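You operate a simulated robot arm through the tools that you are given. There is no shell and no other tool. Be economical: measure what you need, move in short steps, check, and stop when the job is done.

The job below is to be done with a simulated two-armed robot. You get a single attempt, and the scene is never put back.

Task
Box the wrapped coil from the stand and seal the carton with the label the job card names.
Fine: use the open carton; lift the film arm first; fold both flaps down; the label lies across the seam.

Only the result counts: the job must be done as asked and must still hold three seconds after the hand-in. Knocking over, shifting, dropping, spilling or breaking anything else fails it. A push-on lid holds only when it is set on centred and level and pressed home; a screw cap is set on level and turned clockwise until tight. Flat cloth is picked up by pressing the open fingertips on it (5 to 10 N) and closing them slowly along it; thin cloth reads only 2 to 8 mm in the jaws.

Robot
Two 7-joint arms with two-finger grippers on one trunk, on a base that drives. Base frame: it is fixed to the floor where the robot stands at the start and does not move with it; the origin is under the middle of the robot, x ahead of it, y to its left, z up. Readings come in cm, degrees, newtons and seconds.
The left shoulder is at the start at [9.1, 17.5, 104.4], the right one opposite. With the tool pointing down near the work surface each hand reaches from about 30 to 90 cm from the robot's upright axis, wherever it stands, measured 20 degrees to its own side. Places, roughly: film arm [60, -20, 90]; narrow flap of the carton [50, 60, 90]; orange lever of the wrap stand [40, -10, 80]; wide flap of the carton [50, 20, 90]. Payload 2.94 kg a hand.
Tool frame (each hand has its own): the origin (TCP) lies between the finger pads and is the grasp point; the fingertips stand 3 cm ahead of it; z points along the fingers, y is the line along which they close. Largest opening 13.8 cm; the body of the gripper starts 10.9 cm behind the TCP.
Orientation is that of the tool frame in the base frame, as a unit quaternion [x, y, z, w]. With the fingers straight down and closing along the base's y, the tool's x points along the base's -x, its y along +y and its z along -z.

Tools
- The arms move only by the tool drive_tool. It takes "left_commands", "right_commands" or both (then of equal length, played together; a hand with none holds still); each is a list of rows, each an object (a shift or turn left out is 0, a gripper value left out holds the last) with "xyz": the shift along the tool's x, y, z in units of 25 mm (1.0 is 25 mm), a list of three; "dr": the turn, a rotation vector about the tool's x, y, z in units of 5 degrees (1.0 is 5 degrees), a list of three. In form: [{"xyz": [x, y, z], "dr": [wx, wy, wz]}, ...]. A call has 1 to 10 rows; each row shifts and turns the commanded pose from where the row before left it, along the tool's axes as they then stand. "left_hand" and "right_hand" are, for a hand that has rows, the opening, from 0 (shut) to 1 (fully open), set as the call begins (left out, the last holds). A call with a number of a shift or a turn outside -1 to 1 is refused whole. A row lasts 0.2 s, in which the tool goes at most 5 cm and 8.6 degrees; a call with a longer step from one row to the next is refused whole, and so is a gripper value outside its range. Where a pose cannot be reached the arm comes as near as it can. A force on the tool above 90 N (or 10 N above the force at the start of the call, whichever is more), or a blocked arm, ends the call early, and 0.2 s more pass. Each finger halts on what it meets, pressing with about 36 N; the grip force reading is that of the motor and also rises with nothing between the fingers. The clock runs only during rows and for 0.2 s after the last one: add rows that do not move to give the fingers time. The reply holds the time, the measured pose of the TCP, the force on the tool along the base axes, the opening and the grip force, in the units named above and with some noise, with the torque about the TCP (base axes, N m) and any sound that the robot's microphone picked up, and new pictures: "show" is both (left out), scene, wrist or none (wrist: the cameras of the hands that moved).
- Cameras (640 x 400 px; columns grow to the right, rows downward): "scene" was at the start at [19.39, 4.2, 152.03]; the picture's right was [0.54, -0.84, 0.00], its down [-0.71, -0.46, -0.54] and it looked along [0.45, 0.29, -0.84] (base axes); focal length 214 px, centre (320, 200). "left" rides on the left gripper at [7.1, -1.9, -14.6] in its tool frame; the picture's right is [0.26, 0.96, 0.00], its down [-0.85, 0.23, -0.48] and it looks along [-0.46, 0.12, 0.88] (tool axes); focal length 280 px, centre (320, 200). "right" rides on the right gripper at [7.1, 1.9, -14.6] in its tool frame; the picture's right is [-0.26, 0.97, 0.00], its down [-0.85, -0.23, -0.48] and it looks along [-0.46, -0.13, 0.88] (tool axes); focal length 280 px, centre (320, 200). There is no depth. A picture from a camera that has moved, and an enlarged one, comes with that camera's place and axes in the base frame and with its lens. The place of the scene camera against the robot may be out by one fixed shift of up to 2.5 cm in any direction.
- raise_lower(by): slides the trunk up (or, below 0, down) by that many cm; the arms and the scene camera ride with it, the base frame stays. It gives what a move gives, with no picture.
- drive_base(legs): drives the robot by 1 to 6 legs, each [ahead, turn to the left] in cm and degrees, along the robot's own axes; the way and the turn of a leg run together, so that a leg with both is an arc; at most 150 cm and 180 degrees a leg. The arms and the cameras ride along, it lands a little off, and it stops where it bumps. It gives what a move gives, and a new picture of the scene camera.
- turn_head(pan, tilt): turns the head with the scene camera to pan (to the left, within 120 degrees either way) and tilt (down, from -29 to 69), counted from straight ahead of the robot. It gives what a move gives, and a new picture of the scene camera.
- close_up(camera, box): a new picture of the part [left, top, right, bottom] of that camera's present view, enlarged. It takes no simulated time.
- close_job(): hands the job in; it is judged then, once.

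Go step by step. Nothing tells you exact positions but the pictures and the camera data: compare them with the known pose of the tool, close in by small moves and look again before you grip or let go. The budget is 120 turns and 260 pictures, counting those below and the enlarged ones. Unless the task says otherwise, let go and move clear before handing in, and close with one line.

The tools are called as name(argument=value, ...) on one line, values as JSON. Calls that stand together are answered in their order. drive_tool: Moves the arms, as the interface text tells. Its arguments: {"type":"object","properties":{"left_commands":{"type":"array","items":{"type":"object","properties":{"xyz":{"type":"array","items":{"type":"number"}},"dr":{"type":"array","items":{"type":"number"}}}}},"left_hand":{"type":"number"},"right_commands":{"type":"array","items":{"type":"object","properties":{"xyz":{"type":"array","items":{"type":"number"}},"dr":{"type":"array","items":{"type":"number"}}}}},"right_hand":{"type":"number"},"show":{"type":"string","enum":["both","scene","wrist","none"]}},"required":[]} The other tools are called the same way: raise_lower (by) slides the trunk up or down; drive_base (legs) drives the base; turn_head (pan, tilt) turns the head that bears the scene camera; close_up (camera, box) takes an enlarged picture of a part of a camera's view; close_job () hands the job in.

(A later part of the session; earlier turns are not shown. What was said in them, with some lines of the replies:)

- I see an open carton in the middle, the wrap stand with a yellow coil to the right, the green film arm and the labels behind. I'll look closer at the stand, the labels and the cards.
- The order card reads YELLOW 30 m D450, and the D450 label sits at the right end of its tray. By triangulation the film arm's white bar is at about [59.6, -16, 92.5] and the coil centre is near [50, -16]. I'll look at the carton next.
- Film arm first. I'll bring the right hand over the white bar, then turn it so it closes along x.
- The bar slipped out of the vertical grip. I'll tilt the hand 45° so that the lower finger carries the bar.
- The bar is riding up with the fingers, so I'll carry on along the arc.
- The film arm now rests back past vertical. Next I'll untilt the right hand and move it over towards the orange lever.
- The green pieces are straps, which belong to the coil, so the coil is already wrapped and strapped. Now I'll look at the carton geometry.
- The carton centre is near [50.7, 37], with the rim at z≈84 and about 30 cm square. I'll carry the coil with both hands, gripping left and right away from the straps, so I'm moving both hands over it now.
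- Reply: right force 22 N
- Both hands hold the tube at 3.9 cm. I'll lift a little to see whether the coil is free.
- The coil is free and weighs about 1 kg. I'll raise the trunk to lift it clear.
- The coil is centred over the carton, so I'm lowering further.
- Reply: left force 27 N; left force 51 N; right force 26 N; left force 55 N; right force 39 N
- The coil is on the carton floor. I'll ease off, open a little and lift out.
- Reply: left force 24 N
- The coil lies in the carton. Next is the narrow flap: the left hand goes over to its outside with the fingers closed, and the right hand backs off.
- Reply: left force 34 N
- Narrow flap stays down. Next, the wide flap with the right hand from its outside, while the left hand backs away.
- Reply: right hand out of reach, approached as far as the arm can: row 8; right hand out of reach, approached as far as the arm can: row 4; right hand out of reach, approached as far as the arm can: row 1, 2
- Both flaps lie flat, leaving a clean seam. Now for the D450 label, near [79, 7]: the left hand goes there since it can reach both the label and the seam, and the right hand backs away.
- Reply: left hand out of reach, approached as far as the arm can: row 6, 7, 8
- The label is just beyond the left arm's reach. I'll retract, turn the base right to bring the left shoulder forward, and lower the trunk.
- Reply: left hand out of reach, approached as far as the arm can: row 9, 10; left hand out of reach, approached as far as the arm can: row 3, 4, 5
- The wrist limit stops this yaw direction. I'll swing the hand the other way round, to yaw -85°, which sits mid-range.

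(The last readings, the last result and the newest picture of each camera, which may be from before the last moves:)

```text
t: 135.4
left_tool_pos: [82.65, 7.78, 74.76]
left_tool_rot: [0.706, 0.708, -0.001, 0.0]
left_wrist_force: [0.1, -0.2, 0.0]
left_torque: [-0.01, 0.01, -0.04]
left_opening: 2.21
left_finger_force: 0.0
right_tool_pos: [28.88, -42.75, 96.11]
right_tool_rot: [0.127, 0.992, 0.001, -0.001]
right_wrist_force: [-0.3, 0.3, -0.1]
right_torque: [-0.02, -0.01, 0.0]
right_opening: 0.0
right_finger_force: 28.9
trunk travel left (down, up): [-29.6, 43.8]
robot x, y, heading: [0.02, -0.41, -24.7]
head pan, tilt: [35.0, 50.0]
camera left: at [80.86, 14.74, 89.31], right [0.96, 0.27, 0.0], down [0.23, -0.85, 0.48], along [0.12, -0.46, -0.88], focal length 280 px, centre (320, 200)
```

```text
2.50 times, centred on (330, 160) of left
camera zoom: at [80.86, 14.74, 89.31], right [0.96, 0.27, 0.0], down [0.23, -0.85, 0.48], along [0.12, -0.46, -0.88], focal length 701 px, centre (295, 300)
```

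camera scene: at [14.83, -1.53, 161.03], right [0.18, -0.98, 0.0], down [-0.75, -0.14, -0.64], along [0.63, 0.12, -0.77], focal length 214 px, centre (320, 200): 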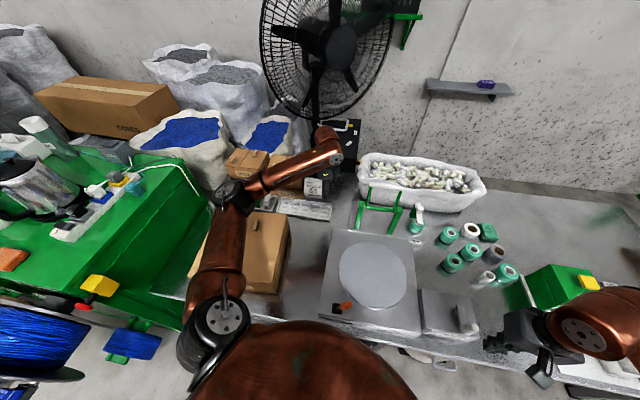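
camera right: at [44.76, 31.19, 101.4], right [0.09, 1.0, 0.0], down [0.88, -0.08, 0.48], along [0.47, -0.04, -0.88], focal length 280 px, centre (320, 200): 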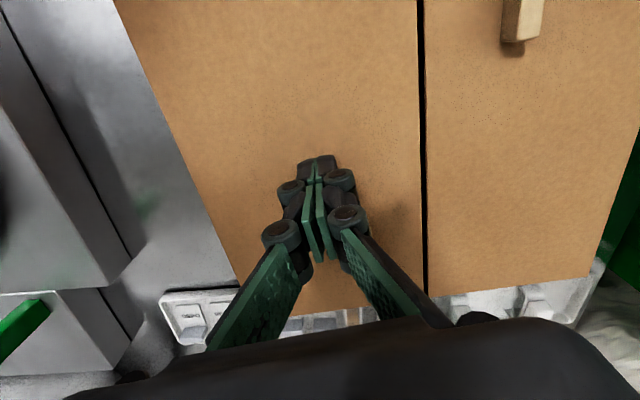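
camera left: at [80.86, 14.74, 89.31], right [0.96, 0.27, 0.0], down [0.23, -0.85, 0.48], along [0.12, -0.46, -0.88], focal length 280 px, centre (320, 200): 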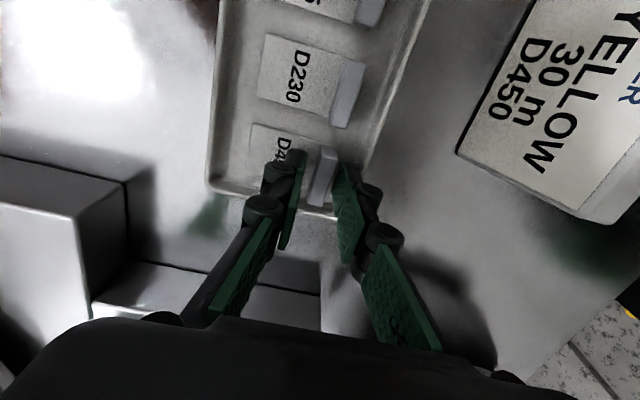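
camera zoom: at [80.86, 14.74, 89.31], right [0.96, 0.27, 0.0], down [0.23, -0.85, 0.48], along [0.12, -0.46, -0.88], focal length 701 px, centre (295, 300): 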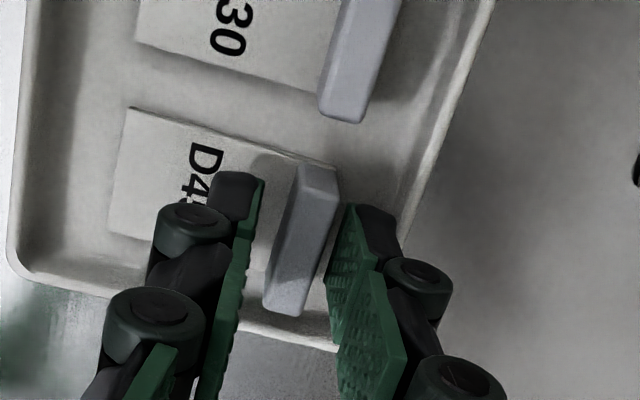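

drive_tool(left_commands=[{"xyz": [0, 0.04, 0]}, {}, {}, {}], left_hand=0.0, show="wrist")

```text
t: 136.4
left_tool_pos: [82.73, 7.67, 74.71]
left_tool_rot: [0.706, 0.708, -0.001, 0.0]
left_wrist_force: [0.0, -0.4, -0.7]
left_torque: [-0.02, 0.0, 0.0]
left_opening: 0.96
left_finger_force: 35.9
right_tool_pos: [28.86, -42.67, 96.13]
right_tool_rot: [0.127, 0.992, 0.001, 0.0]
right_wrist_force: [0.4, 0.0, -0.5]
right_torque: [0.02, 0.0, -0.04]
right_opening: 0.03
right_finger_force: 28.4
trunk travel left (down, up): [-29.6, 43.8]
robot x, y, heading: [-0.19, 0.12, -24.5]
head pan, tilt: [35.0, 50.0]
camera left: at [80.96, 14.77, 89.3], right [0.96, 0.27, 0.0], down [0.23, -0.85, 0.48], along [0.12, -0.46, -0.88], focal length 280 px, centre (320, 200)
```

left: 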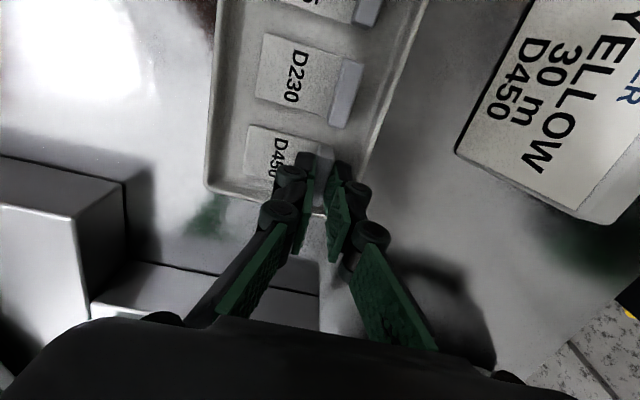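

Gripped at 0.96 cm. Lifting the label straight up.

drive_tool(left_commands=[{"xyz": [0, 0, -0.2]}, {"xyz": [0, 0, -0.5]}, {"xyz": [0, 0, -0.8]}, {"xyz": [0, 0, -0.9]}, {"xyz": [0, 0, -0.9]}, {"xyz": [0, 0, -0.9]}, {"xyz": [0, 0, -0.9]}], show="wrist")

close_up(camera="left", box=[220, 60, 440, 240])

```text
t: 138.0
left_tool_pos: [82.82, 7.77, 87.58]
left_tool_rot: [0.706, 0.708, -0.002, 0.0]
left_wrist_force: [-0.6, -0.6, 0.3]
left_torque: [-0.01, 0.02, -0.01]
left_opening: 0.94
left_finger_force: 35.8
right_tool_pos: [28.96, -42.82, 96.06]
right_tool_rot: [0.127, 0.992, 0.001, 0.0]
right_wrist_force: [0.5, -0.3, 0.3]
right_torque: [-0.01, -0.03, -0.02]
right_opening: 0.0
right_finger_force: 28.3
trunk travel left (down, up): [-29.6, 43.8]
robot x, y, heading: [0.15, 0.36, -24.5]
head pan, tilt: [35.0, 50.0]
camera left: at [80.91, 14.76, 102.26], right [0.96, 0.27, 0.0], down [0.23, -0.85, 0.48], along [0.12, -0.46, -0.88], focal length 280 px, centre (320, 200)
```

left: 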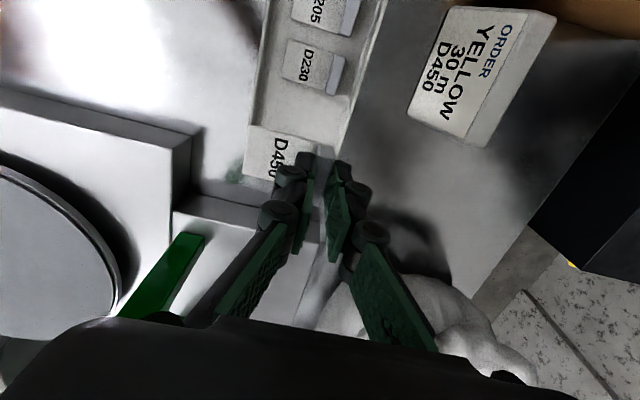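

```text
2.22 times, centred on (330, 150) of left
camera zoom: at [80.91, 14.76, 102.26], right [0.96, 0.27, 0.0], down [0.23, -0.85, 0.48], along [0.12, -0.46, -0.88], focal length 623 px, centre (298, 311)
```

zoom: 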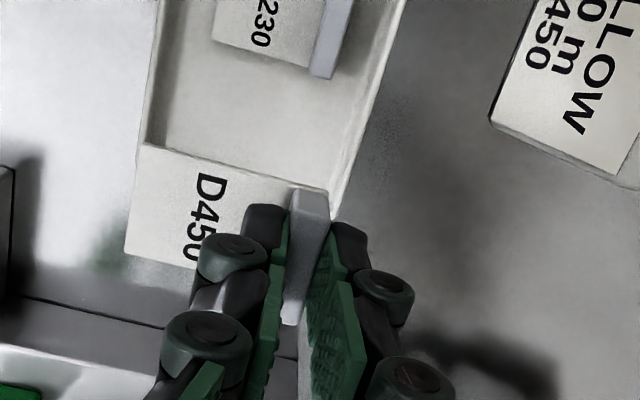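

The label is held. I'm carrying it up and across to the carton seam.

drive_tool(left_commands=[{"xyz": [0, 0, -0.7]}, {"xyz": [0, 0, -0.8]}, {"xyz": [0, 0, -0.8]}, {"xyz": [0, 0, -0.8]}, {"xyz": [0.4, -0.4, -0.6]}, {"xyz": [0.85, -0.84, 0]}, {"xyz": [0.85, -0.84, 0]}, {"xyz": [0.85, -0.84, 0]}, {"xyz": [0.85, -0.84, 0]}, {"xyz": [0.85, -0.84, 0]}], show="none")

drive_tool(left_commands=[{"xyz": [0.85, -0.84, 0]}, {"xyz": [0.85, -0.84, 0]}, {"xyz": [0.85, -0.84, 0]}, {"xyz": [0.85, -0.84, 0]}, {"xyz": [0.85, -0.84, 0]}, {"xyz": [0.85, -0.84, 0]}, {"xyz": [0.85, -0.84, 0]}, {"xyz": [0.85, -0.84, 0]}, {"xyz": [0.85, -0.84, 0]}, {"xyz": [0.68, -0.65, 0]}], show="none")

drive_tool(left_commands=[{"dr": [0, 0, -1]}, {"dr": [0, 0, -1]}, {"dr": [0, 0, -1]}, {"dr": [0, 0, -1]}, {"dr": [0, 0, -1]}, {"dr": [0, 0, -1]}, {"dr": [0, 0, -1]}, {"dr": [0, 0, -1]}, {"dr": [0, 0, -1]}, {"dr": [0, 0, -1]}], show="none")

drive_tool(left_commands=[{"dr": [0, 0, -1]}, {"dr": [0, 0, -1]}, {"dr": [0, 0, -1]}, {"dr": [0, 0, -1]}, {"dr": [0, 0, -1]}, {"dr": [0, 0, -1]}, {"dr": [0, 0, -1]}, {"dr": [0, 0, -1]}, {"dr": [0, 0, -1]}, {"dr": [0, 0, -0.4]}], show="both")

```text
t: 140.2
left_tool_pos: [71.14, 19.43, 96.69]
left_tool_rot: [0.705, 0.71, -0.002, 0.0]
left_wrist_force: [0.5, -0.1, -0.1]
left_torque: [0.04, -0.01, 0.03]
left_opening: 0.95
left_finger_force: 35.7
right_tool_pos: [28.87, -42.76, 96.25]
right_tool_rot: [0.127, 0.992, 0.0, 0.001]
right_wrist_force: [0.0, 0.2, 0.8]
right_torque: [-0.01, -0.04, -0.03]
right_opening: 0.0
right_finger_force: 28.2
trunk travel left (down, up): [-29.6, 43.8]
robot x, y, heading: [-0.06, -0.53, -24.5]
head pan, tilt: [35.0, 50.0]
```

```text
t: 142.4
left_tool_pos: [50.71, 40.18, 96.52]
left_tool_rot: [0.707, 0.708, -0.001, 0.0]
left_wrist_force: [-0.3, -0.6, -0.2]
left_torque: [-0.01, -0.02, 0.0]
left_opening: 0.95
left_finger_force: 35.7
right_tool_pos: [28.84, -42.91, 96.17]
right_tool_rot: [0.127, 0.992, 0.0, 0.0]
right_wrist_force: [0.1, 0.0, -0.2]
right_torque: [0.04, 0.01, -0.01]
right_opening: 0.02
right_finger_force: 28.7
trunk travel left (down, up): [-29.6, 43.8]
robot x, y, heading: [0.0, -0.23, -24.6]
head pan, tilt: [35.0, 50.0]
```

```text
t: 144.6
left_tool_pos: [50.67, 40.05, 96.52]
left_tool_rot: [0.339, 0.941, 0.0, -0.001]
left_wrist_force: [0.8, 1.0, 0.1]
left_torque: [0.0, -0.01, 0.04]
left_opening: 0.95
left_finger_force: 36.1
right_tool_pos: [28.93, -42.84, 96.08]
right_tool_rot: [0.127, 0.992, 0.001, 0.0]
right_wrist_force: [0.5, 0.6, 1.2]
right_torque: [0.0, -0.01, 0.0]
right_opening: 0.0
right_finger_force: 28.1
trunk travel left (down, up): [-29.6, 43.8]
robot x, y, heading: [0.05, 0.35, -24.8]
head pan, tilt: [35.0, 50.0]
```

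```text
t: 146.8
left_tool_pos: [50.83, 40.11, 96.5]
left_tool_rot: [-0.062, 0.998, -0.001, -0.001]
left_wrist_force: [0.8, 0.4, 0.6]
left_torque: [0.02, -0.01, -0.02]
left_opening: 0.96
left_finger_force: 36.0
right_tool_pos: [28.9, -42.77, 96.11]
right_tool_rot: [0.127, 0.992, 0.001, 0.0]
right_wrist_force: [-0.4, 0.4, 0.7]
right_torque: [-0.02, 0.01, 0.0]
right_opening: 0.01
right_finger_force: 28.2
trunk travel left (down, up): [-29.6, 43.8]
robot x, y, heading: [-0.23, -0.08, -24.7]
head pan, tilt: [35.0, 50.0]
camera scene: at [14.77, -1.48, 161.04], right [0.18, -0.98, 0.0], down [-0.75, -0.14, -0.64], along [0.63, 0.12, -0.77], focal length 214 px, centre (320, 200)
camera left: at [43.98, 37.21, 111.26], right [-0.38, 0.92, 0.0], down [0.81, 0.34, 0.47], along [0.44, 0.18, -0.88], focal length 280 px, centre (320, 200)
```

scene: 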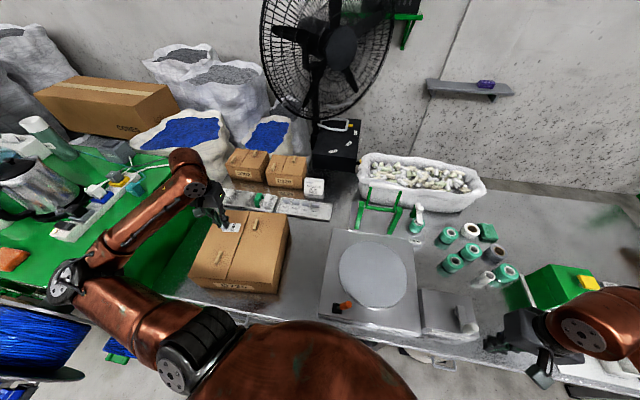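
left: 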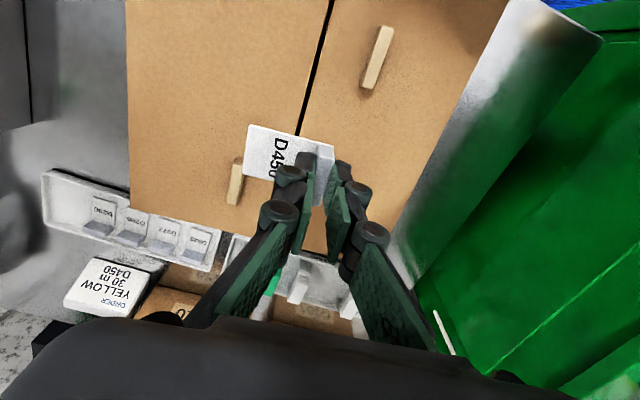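

drive_tool(left_commands=[{"xyz": [0, 0, 0.7]}, {"xyz": [0, 0, 0.7]}, {"xyz": [0, 0, 0.7]}, {"xyz": [0, 0, 0.7]}, {"xyz": [0, 0, 0.4]}, {"xyz": [0, 0, 0.3]}], show="wrist")

close_up(camera="left", box=[200, 40, 440, 230])

```text
t: 148.2
left_tool_pos: [50.62, 40.06, 87.76]
left_tool_rot: [-0.062, 0.998, -0.001, 0.0]
left_wrist_force: [0.2, 0.1, -0.3]
left_torque: [0.0, 0.02, 0.0]
left_opening: 0.94
left_finger_force: 36.0
right_tool_pos: [28.9, -42.78, 96.22]
right_tool_rot: [0.127, 0.992, 0.001, -0.001]
right_wrist_force: [0.0, 0.4, -0.8]
right_torque: [0.02, 0.01, -0.02]
right_opening: 0.0
right_finger_force: 28.5
trunk travel left (down, up): [-29.6, 43.8]
robot x, y, heading: [-0.58, -0.28, -24.6]
head pan, tilt: [35.0, 50.0]
camera left: at [43.95, 37.25, 102.46], right [-0.38, 0.92, 0.0], down [0.81, 0.34, 0.47], along [0.44, 0.18, -0.88], focal length 280 px, centre (320, 200)
```

left: 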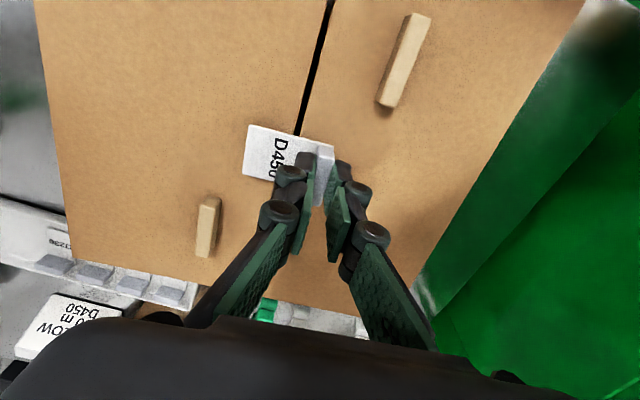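

```text
2.11 times, centred on (320, 135) of left
camera zoom: at [43.95, 37.25, 102.46], right [-0.38, 0.92, 0.0], down [0.81, 0.34, 0.47], along [0.44, 0.18, -0.88], focal length 590 px, centre (320, 337)
```

zoom: 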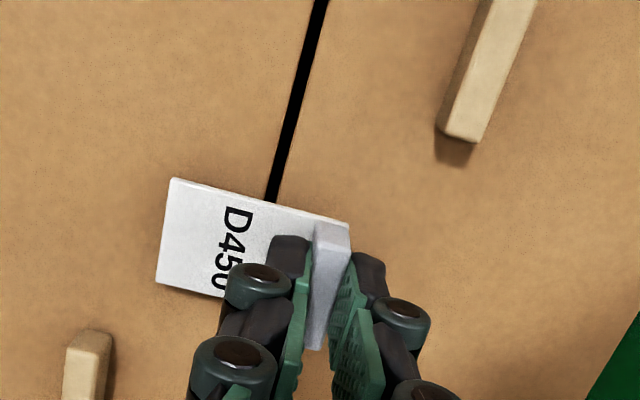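

drive_tool(left_commands=[{"xyz": [0, 0, 0.2]}, {"xyz": [0, 0, 0.16]}, {}], show="none")

drive_tool(left_commands=[{"xyz": [0, 0, 0.12]}, {}], show="none")

drive_tool(left_commands=[{"xyz": [0, 0, 0.12]}, {}], show="wrist")

```text
t: 149.0
left_tool_pos: [50.63, 40.05, 86.95]
left_tool_rot: [-0.063, 0.998, -0.001, 0.0]
left_wrist_force: [0.5, -0.2, 0.6]
left_torque: [-0.02, 0.01, 0.0]
left_opening: 0.93
left_finger_force: 36.0
right_tool_pos: [28.95, -42.79, 96.13]
right_tool_rot: [0.128, 0.992, 0.001, 0.001]
right_wrist_force: [0.5, 0.2, 1.1]
right_torque: [-0.01, 0.01, -0.01]
right_opening: 0.02
right_finger_force: 28.6
trunk travel left (down, up): [-29.6, 43.8]
robot x, y, heading: [-0.26, -0.23, -24.8]
head pan, tilt: [35.0, 50.0]
```

```text
t: 149.6
left_tool_pos: [50.71, 40.1, 86.62]
left_tool_rot: [-0.063, 0.998, 0.0, -0.001]
left_wrist_force: [0.8, 0.1, 5.7]
left_torque: [-0.03, -0.07, 0.03]
left_opening: 0.96
left_finger_force: 36.2
right_tool_pos: [28.81, -42.82, 96.14]
right_tool_rot: [0.128, 0.992, 0.0, 0.0]
right_wrist_force: [0.1, 0.9, 0.4]
right_torque: [0.04, 0.02, 0.03]
right_opening: 0.01
right_finger_force: 28.1
trunk travel left (down, up): [-29.6, 43.8]
robot x, y, heading: [0.11, -0.16, -24.7]
head pan, tilt: [35.0, 50.0]
```

```text
t: 150.2
left_tool_pos: [50.64, 40.02, 86.58]
left_tool_rot: [-0.063, 0.998, 0.001, 0.002]
left_wrist_force: [3.5, 4.8, 20.8]
left_torque: [0.04, -0.13, 0.07]
left_opening: 0.92
left_finger_force: 35.8
right_tool_pos: [28.77, -42.96, 96.16]
right_tool_rot: [0.127, 0.992, 0.001, 0.0]
right_wrist_force: [-0.5, 0.5, 0.5]
right_torque: [0.02, 0.0, 0.0]
right_opening: 0.0
right_finger_force: 28.7
trunk travel left (down, up): [-29.6, 43.8]
robot x, y, heading: [0.2, 0.2, -24.6]
head pan, tilt: [35.0, 50.0]
camera left: at [43.87, 37.15, 101.15], right [-0.38, 0.92, 0.0], down [0.81, 0.33, 0.48], along [0.44, 0.18, -0.88], focal length 280 px, centre (320, 200)
```

left: 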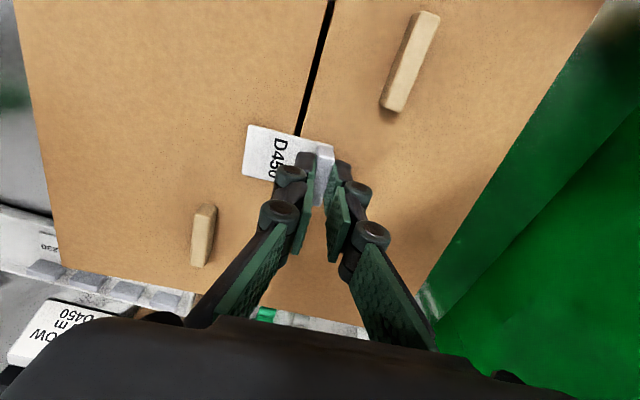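

The label is down on the seam at about 20 N. I'll ease off slightly, release and lift straight up.

drive_tool(left_commands=[{"xyz": [0, 0, -0.1]}, {}, {}, {}], left_hand=0.14, show="none")

drive_tool(left_commands=[{"xyz": [0, 0, -0.3]}, {"xyz": [0, 0, -0.5]}, {"xyz": [0, 0, -0.8]}, {"xyz": [0, 0, -0.8]}, {"xyz": [0, 0, -0.8]}, {"xyz": [0, 0, -0.8]}], show="wrist")

close_up(camera="left", box=[200, 40, 440, 230])

```text
t: 151.2
left_tool_pos: [50.62, 39.98, 86.66]
left_tool_rot: [-0.062, 0.998, -0.001, 0.0]
left_wrist_force: [-0.2, -0.2, -0.4]
left_torque: [-0.01, 0.0, -0.02]
left_opening: 1.94
left_finger_force: 0.1
right_tool_pos: [28.9, -42.79, 96.0]
right_tool_rot: [0.128, 0.992, 0.0, 0.001]
right_wrist_force: [-0.2, 0.1, -0.1]
right_torque: [-0.02, -0.02, 0.03]
right_opening: 0.03
right_finger_force: 28.8
trunk travel left (down, up): [-29.6, 43.8]
robot x, y, heading: [0.25, 0.19, -24.7]
head pan, tilt: [35.0, 50.0]
```

```text
t: 152.6
left_tool_pos: [50.85, 40.19, 96.65]
left_tool_rot: [-0.063, 0.998, 0.0, -0.001]
left_wrist_force: [-0.7, -0.8, 0.7]
left_torque: [0.01, -0.02, -0.01]
left_opening: 1.92
left_finger_force: 0.1
right_tool_pos: [28.8, -42.81, 96.14]
right_tool_rot: [0.127, 0.992, 0.001, 0.001]
right_wrist_force: [-0.1, 0.4, 0.8]
right_torque: [-0.01, -0.02, -0.04]
right_opening: 0.0
right_finger_force: 28.8
trunk travel left (down, up): [-29.6, 43.8]
robot x, y, heading: [0.21, -0.15, -24.7]
head pan, tilt: [35.0, 50.0]
camera left: at [44.02, 37.13, 111.41], right [-0.38, 0.92, 0.0], down [0.81, 0.33, 0.47], along [0.44, 0.18, -0.88], focal length 280 px, centre (320, 200)
```

left: 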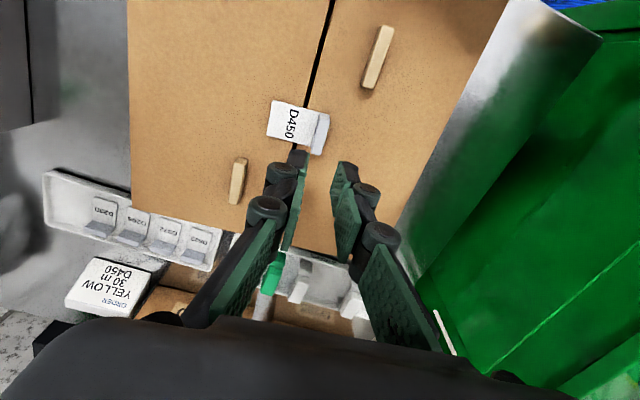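

```text
2.11 times, centred on (320, 135) of left
camera zoom: at [44.02, 37.13, 111.41], right [-0.38, 0.92, 0.0], down [0.81, 0.33, 0.47], along [0.44, 0.18, -0.88], focal length 590 px, centre (320, 337)
```

zoom: 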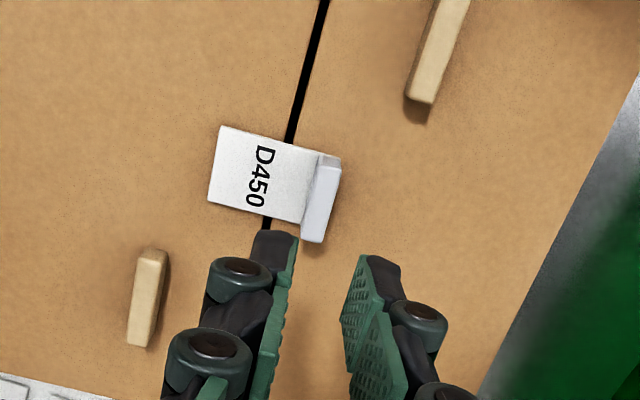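

The D450 label lies across the seam. I'll move the hand clear and take a last look.

drive_tool(left_commands=[{"xyz": [0, 0, -0.8]}, {"xyz": [0, 0, -0.8]}, {"xyz": [0, 0, -0.8]}, {"xyz": [0, 0.8, -0.5]}, {"xyz": [0, 0.9, 0]}, {"xyz": [0, 0.9, 0]}, {"xyz": [0, 0.9, 0]}, {"xyz": [0, 0.9, 0]}], show="scene")

close_up(camera="scene", box=[180, 160, 450, 330])

```text
t: 154.4
left_tool_pos: [49.54, 51.12, 103.91]
left_tool_rot: [-0.063, 0.998, 0.0, 0.0]
left_wrist_force: [0.0, 0.2, 0.7]
left_torque: [0.02, -0.01, 0.0]
left_opening: 1.93
left_finger_force: 0.0
right_tool_pos: [28.88, -42.79, 96.18]
right_tool_rot: [0.127, 0.992, 0.001, 0.0]
right_wrist_force: [0.3, 0.2, 0.1]
right_torque: [0.0, 0.01, -0.02]
right_opening: 0.01
right_finger_force: 28.2
trunk travel left (down, up): [-29.6, 43.8]
robot x, y, heading: [-0.04, 0.02, -24.7]
head pan, tilt: [35.0, 50.0]
camera scene: at [14.77, -1.43, 161.04], right [0.18, -0.98, 0.0], down [-0.75, -0.14, -0.64], along [0.63, 0.12, -0.77], focal length 214 px, centre (320, 200)
```

scene: 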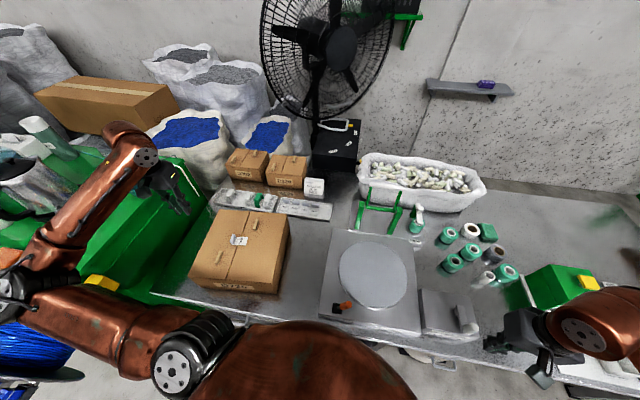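

```text
2.35 times, centred on (315, 245) of scene
camera zoom: at [14.77, -1.43, 161.04], right [0.18, -0.98, 0.0], down [-0.75, -0.14, -0.64], along [0.63, 0.12, -0.77], focal length 505 px, centre (332, 94)
```

zoom: 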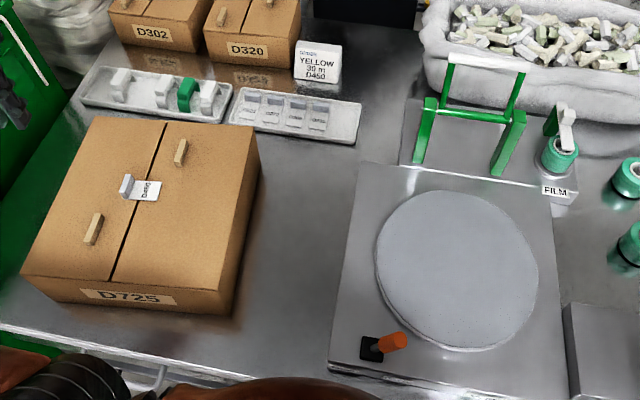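

The carton is shut with the coil inside, D450 lies across the seam, the film arm is up, and both hands are clear. Nothing else has moved, so I'm handing in.

close_job()

```text
The job is handed in.
```

The yellow 30 m coil is in the open carton with both flaps folded down. The D450 label from the job card lies across the seam, and the film arm was lifted before the coil came off the stand.
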